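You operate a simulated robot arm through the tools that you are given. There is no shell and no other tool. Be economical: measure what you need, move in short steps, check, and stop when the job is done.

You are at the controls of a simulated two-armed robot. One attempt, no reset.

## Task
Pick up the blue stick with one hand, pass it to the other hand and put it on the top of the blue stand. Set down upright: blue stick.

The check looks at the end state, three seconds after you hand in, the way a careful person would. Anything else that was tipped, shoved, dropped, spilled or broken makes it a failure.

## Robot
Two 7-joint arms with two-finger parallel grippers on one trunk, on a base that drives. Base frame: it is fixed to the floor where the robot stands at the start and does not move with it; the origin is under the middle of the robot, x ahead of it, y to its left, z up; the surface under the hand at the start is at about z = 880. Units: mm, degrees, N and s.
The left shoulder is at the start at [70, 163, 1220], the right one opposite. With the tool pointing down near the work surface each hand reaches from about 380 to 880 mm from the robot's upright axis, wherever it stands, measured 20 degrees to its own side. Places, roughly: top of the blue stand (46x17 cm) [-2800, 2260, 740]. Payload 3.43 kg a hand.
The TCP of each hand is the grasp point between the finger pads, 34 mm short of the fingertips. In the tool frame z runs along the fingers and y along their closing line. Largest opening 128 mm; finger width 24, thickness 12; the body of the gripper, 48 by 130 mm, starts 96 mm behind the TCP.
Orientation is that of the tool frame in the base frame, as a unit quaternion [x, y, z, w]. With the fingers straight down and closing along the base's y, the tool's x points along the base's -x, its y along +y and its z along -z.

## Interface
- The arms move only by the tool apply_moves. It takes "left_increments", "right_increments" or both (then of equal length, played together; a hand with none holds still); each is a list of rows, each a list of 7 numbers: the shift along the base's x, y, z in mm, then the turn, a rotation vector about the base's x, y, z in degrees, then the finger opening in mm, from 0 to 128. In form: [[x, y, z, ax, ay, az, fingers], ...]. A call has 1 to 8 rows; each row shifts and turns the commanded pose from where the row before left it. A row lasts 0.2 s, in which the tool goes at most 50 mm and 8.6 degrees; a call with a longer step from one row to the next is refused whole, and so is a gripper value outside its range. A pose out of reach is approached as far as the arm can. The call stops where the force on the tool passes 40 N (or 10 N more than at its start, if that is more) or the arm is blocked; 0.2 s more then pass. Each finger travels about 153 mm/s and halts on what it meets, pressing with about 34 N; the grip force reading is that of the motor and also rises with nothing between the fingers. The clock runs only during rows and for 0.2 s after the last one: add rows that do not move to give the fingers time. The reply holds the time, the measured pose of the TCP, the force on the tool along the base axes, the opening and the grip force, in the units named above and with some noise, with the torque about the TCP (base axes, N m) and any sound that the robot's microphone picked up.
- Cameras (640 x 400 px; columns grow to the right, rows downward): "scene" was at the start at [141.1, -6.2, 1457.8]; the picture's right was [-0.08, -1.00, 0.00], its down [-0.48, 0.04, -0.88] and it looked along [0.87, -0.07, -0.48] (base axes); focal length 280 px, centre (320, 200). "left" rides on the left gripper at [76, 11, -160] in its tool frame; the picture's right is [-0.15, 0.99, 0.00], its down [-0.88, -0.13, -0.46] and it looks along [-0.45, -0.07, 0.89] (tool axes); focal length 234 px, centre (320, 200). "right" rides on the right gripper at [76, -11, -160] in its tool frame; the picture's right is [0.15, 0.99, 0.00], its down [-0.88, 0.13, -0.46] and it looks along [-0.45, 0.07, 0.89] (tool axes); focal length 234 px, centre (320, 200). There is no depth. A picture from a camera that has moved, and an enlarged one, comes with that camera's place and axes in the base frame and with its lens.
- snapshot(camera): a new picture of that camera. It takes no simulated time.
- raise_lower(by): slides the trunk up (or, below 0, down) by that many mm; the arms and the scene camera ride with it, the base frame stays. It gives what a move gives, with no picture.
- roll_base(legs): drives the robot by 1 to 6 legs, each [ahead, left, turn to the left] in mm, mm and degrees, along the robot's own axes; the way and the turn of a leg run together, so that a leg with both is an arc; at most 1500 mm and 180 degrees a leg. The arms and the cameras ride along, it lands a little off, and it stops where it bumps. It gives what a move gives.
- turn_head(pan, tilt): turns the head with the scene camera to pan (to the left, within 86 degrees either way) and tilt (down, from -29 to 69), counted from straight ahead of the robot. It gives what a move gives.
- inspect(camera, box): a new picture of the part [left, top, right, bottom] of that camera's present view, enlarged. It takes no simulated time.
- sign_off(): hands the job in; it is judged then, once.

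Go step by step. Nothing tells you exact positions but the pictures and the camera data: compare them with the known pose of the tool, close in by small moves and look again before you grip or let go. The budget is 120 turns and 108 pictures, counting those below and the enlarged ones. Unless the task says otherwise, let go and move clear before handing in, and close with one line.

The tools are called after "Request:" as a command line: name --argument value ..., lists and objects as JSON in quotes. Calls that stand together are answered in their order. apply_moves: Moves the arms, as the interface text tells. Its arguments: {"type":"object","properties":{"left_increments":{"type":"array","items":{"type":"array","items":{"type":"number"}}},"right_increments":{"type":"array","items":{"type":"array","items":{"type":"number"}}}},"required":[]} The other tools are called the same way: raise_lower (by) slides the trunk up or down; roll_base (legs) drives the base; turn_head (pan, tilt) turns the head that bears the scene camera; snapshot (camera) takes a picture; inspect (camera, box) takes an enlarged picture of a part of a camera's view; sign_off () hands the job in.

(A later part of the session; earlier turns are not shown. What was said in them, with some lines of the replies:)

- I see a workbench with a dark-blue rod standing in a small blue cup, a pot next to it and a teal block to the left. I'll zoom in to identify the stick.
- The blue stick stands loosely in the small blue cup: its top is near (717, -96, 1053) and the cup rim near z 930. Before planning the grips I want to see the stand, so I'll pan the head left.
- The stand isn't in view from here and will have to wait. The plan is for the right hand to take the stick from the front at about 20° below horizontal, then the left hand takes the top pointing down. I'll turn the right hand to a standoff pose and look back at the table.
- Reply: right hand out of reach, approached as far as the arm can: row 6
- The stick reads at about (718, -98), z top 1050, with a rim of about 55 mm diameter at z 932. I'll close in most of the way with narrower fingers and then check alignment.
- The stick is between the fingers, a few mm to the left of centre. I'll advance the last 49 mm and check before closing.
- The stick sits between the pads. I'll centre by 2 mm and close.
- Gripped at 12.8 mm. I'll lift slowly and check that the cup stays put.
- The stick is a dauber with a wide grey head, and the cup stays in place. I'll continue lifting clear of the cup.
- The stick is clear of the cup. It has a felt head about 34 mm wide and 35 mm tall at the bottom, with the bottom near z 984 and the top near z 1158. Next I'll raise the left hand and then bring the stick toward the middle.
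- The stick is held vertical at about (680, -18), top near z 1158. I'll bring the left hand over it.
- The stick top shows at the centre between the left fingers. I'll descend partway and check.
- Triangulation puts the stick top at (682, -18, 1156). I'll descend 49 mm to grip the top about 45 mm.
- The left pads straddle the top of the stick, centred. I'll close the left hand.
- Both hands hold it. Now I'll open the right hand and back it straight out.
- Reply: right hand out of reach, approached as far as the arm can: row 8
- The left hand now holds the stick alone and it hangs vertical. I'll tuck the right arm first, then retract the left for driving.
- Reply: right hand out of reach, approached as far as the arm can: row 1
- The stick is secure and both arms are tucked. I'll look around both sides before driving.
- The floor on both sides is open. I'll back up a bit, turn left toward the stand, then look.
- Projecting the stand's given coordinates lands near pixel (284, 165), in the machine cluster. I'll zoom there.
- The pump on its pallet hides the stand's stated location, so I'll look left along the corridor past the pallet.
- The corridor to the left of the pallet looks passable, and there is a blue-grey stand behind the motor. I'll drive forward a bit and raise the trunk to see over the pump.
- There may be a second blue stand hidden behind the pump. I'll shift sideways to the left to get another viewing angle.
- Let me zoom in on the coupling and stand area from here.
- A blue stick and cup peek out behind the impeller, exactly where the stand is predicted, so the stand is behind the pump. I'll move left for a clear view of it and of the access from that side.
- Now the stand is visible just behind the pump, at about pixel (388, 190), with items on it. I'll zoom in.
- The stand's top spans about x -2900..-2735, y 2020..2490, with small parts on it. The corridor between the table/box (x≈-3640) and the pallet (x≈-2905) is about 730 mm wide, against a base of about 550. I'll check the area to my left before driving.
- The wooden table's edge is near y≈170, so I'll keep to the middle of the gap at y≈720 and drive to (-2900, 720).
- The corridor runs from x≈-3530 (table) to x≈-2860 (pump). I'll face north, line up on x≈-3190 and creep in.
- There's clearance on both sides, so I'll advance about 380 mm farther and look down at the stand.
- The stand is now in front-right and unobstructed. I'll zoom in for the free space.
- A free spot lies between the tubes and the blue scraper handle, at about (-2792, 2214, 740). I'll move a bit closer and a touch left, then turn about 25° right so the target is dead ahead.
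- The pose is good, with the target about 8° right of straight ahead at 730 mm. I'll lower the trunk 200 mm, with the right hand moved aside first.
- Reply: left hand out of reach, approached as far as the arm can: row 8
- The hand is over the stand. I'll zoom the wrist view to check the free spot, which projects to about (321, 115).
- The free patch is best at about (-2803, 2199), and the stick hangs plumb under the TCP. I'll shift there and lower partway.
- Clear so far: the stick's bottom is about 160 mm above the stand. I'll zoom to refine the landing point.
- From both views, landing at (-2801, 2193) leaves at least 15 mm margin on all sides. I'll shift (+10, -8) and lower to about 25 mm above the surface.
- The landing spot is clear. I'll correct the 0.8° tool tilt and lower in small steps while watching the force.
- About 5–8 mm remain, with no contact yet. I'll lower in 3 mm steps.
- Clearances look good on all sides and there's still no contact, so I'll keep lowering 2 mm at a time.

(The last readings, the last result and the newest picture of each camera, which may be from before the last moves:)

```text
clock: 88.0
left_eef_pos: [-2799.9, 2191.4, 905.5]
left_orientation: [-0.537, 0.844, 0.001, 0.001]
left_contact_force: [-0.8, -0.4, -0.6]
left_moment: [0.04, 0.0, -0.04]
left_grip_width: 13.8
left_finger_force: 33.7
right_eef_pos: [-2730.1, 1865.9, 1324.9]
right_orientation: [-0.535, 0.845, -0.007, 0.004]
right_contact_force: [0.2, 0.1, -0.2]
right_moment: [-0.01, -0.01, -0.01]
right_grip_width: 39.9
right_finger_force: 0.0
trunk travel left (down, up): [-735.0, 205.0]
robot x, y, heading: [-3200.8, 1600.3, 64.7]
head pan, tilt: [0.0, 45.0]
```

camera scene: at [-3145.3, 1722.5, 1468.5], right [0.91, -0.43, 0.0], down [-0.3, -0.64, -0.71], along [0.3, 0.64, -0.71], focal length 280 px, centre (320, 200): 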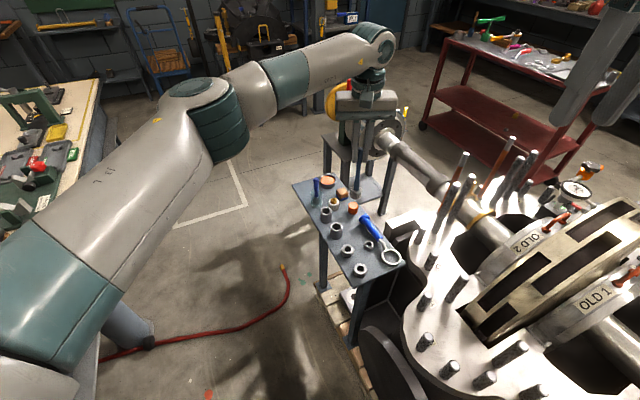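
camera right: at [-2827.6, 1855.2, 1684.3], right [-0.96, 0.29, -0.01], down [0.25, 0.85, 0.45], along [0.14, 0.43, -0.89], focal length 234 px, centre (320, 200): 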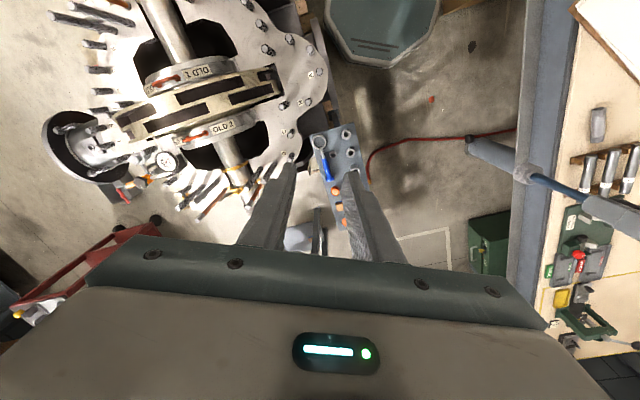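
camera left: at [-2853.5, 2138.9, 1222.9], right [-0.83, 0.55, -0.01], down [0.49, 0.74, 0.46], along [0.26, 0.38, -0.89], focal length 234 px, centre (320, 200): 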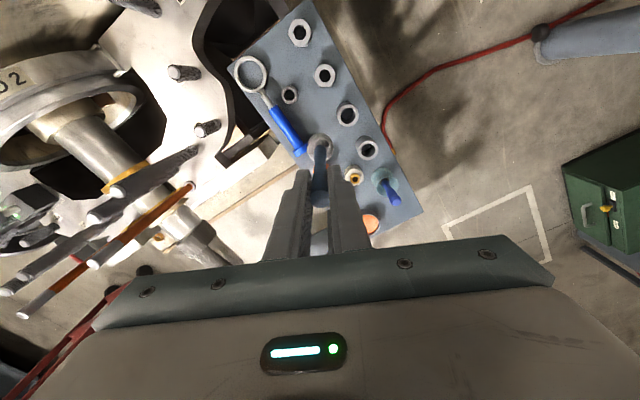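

Request:
apply_moves --left_increments '[[0, 0, -2, 0, 0, 0, 2], [0, 0, -1, 0, 0, 0, 2], [0, 0, 0, 0, 0, 0, 2]]'

Request:
inspect --camera "scene" --box '[310, 170, 370, 240]'

```text
clock: 88.8
left_eef_pos: [-2799.0, 2191.9, 900.2]
left_orientation: [-0.537, 0.844, 0.0, 0.001]
left_contact_force: [-0.5, 0.7, -0.4]
left_moment: [0.03, 0.0, 0.03]
left_grip_width: 14.0
left_finger_force: 33.4
right_eef_pos: [-2731.7, 1865.2, 1325.4]
right_orientation: [-0.536, 0.844, -0.005, 0.004]
right_contact_force: [0.3, 0.6, 0.7]
right_moment: [-0.01, 0.03, 0.04]
right_grip_width: 39.8
right_finger_force: 0.1
trunk travel left (down, up): [-735.0, 205.0]
robot x, y, heading: [-3202.5, 1602.6, 64.7]
head pan, tilt: [0.0, 45.0]
```

```text
5.71 times, centred on (340, 205) of scene
camera zoom: at [-3145.2, 1722.6, 1468.5], right [0.91, -0.43, 0.0], down [-0.3, -0.64, -0.71], along [0.3, 0.64, -0.71], focal length 1600 px, centre (206, 171)
```

zoom: 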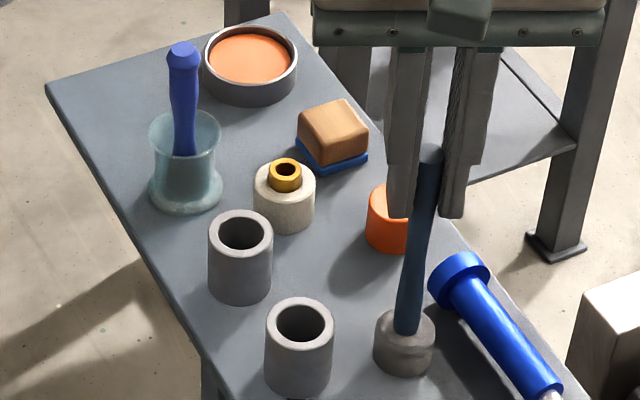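

Nearly touching. I'll continue down gently.

Request:
apply_moves --left_increments '[[0, 0, -1.5, 0, 0, 0, 2], [0, 0, -1.5, 0, 0, 0, 2], [0, 0, 0, 0, 0, 0, 2]]'

```text
clock: 89.6
left_eef_pos: [-2800.6, 2190.8, 900.8]
left_orientation: [-0.536, 0.844, 0.001, 0.002]
left_contact_force: [0.9, 1.7, 8.6]
left_moment: [0.27, -0.1, -0.05]
left_grip_width: 14.0
left_finger_force: 34.4
right_eef_pos: [-2732.2, 1865.0, 1325.3]
right_orientation: [-0.536, 0.844, -0.005, 0.005]
right_contact_force: [0.5, 0.3, -0.1]
right_moment: [-0.02, 0.03, 0.0]
right_grip_width: 40.3
right_finger_force: 0.1
trunk travel left (down, up): [-735.0, 205.0]
robot x, y, heading: [-3196.7, 1602.5, 64.8]
head pan, tilt: [0.0, 45.0]
```

Contact at 8.6 N. I'll relieve 1 mm and open slowly and symmetrically.

Request:
apply_moves --left_increments '[[0, 0, 0.8, 0, 0, 0, 2], [0, 0, 0, 0, 0, 0, 10], [0, 0, 0, 0, 0, 0, 14], [0, 0, 0, 0, 0, 0, 17], [0, 0, 0, 0, 0, 0, 22], [0, 0, 0, 0, 0, 0, 30], [0, 0, 0, 0, 0, 0, 36], [0, 0, 0, 0, 0, 0, 36]]'

Request:
inspect --camera "scene" --box '[310, 170, 370, 240]'

Request:
inspect --camera "left" --box '[260, 60, 400, 220]'

```text
clock: 91.4
left_eef_pos: [-2800.4, 2192.6, 899.4]
left_orientation: [-0.536, 0.844, 0.001, 0.0]
left_contact_force: [-0.5, 0.2, 0.4]
left_moment: [-0.01, 0.04, 0.0]
left_grip_width: 35.8
left_finger_force: 0.1
right_eef_pos: [-2730.3, 1866.3, 1326.1]
right_orientation: [-0.536, 0.844, -0.006, 0.004]
right_contact_force: [-0.1, -0.3, 0.2]
right_moment: [0.01, -0.01, 0.02]
right_grip_width: 39.9
right_finger_force: 0.1
trunk travel left (down, up): [-735.0, 205.0]
robot x, y, heading: [-3201.2, 1605.3, 64.8]
head pan, tilt: [0.0, 45.0]
```

```text
5.71 times, centred on (340, 205) of scene
camera zoom: at [-3145.2, 1722.6, 1468.5], right [0.91, -0.43, 0.0], down [-0.3, -0.64, -0.71], along [0.3, 0.64, -0.71], focal length 1600 px, centre (206, 171)
```

zoom: 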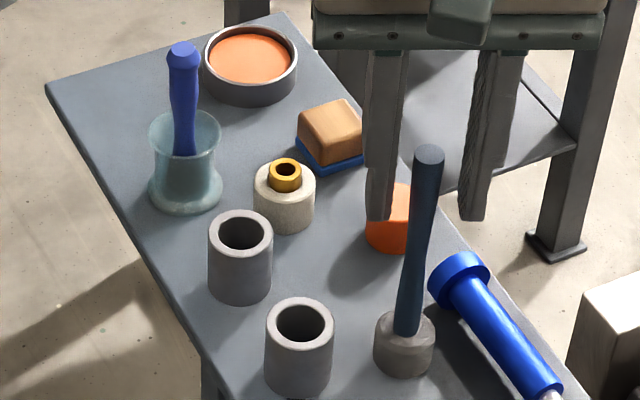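

```text
2.50 times, centred on (330, 140) of left
camera zoom: at [-2842.0, 2128.2, 1058.8], right [-0.83, 0.55, 0.0], down [0.49, 0.74, 0.46], along [0.25, 0.38, -0.89], focal length 585 px, centre (295, 350)
```

zoom: 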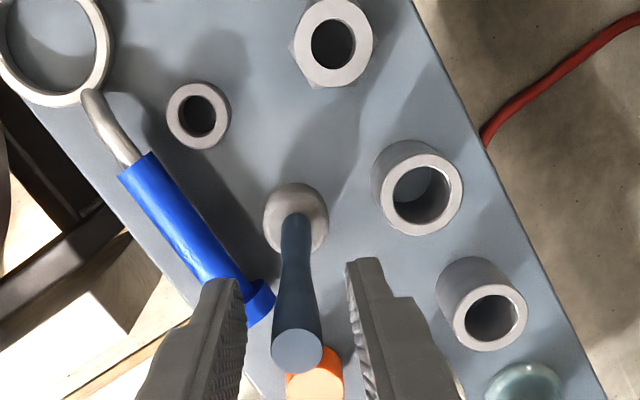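

The stick stands free and upright. I'll raise the left hand straight up and check again.

Request:
apply_moves --left_increments '[[0, 0, 10, 0, 0, 0, 40], [0, 0, 25, 0, 0, 0, 44], [0, 0, 35, 0, 0, 0, 44], [0, 0, 35, 0, 0, 0, 44], [0, 0, 35, 0, 0, 0, 44], [-10, -15, 20, 0, 0, 0, 44]]'

Request:
snapshot --camera "scene"

Request:
inspect --camera "scene" --box '[280, 140, 420, 290]'

```text
clock: 92.8
left_eef_pos: [-2811.3, 2175.8, 1059.0]
left_orientation: [-0.536, 0.844, 0.001, 0.0]
left_contact_force: [-0.8, -0.7, -0.1]
left_moment: [0.0, -0.04, -0.02]
left_grip_width: 44.0
left_finger_force: 0.0
right_eef_pos: [-2732.8, 1867.0, 1325.6]
right_orientation: [-0.536, 0.844, -0.006, 0.005]
right_contact_force: [-1.0, 0.9, 0.0]
right_moment: [0.08, -0.04, -0.02]
right_grip_width: 40.1
right_finger_force: 0.1
trunk travel left (down, up): [-735.0, 205.0]
robot x, y, heading: [-3201.1, 1601.4, 64.7]
head pan, tilt: [0.0, 45.0]
```

```text
34 pictures are left
camera scene: at [-3146.6, 1722.4, 1468.5], right [0.91, -0.43, 0.0], down [-0.3, -0.64, -0.71], along [0.3, 0.64, -0.71], focal length 280 px, centre (320, 200)
```

scene: 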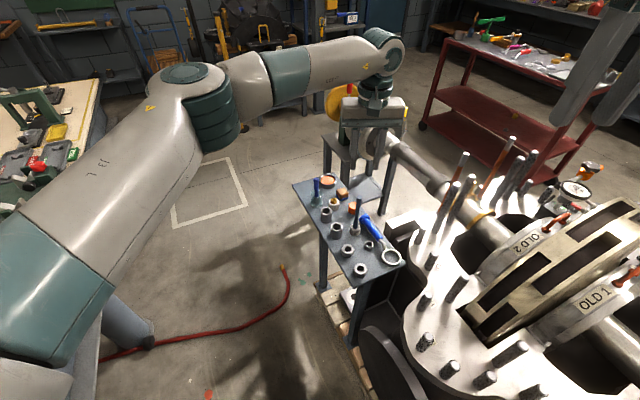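

```text
2.67 times, centred on (350, 215) of scene
camera zoom: at [-3146.6, 1722.4, 1468.5], right [0.91, -0.43, 0.0], down [-0.3, -0.64, -0.71], along [0.3, 0.64, -0.71], focal length 747 px, centre (240, 160)
```

zoom: 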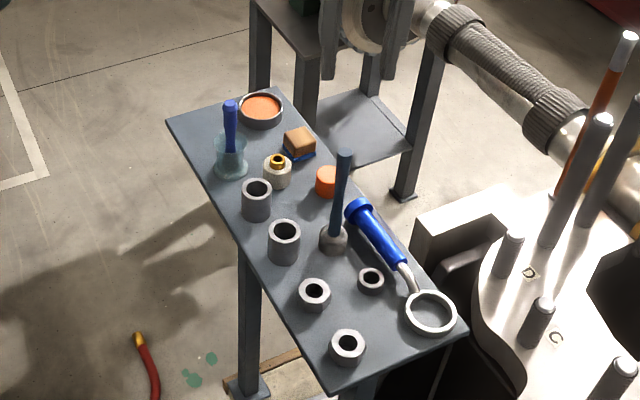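

The stick stands upright and alone on the blue stand, its neighbours are undisturbed, and both hands are clear, so I'm handing in.

Request:
sign_off

```text
The job is handed in.
```

The blue stick was picked up with the right hand, passed to the left and set upright on top of the blue stand, with nothing else seen to move in the camera views.
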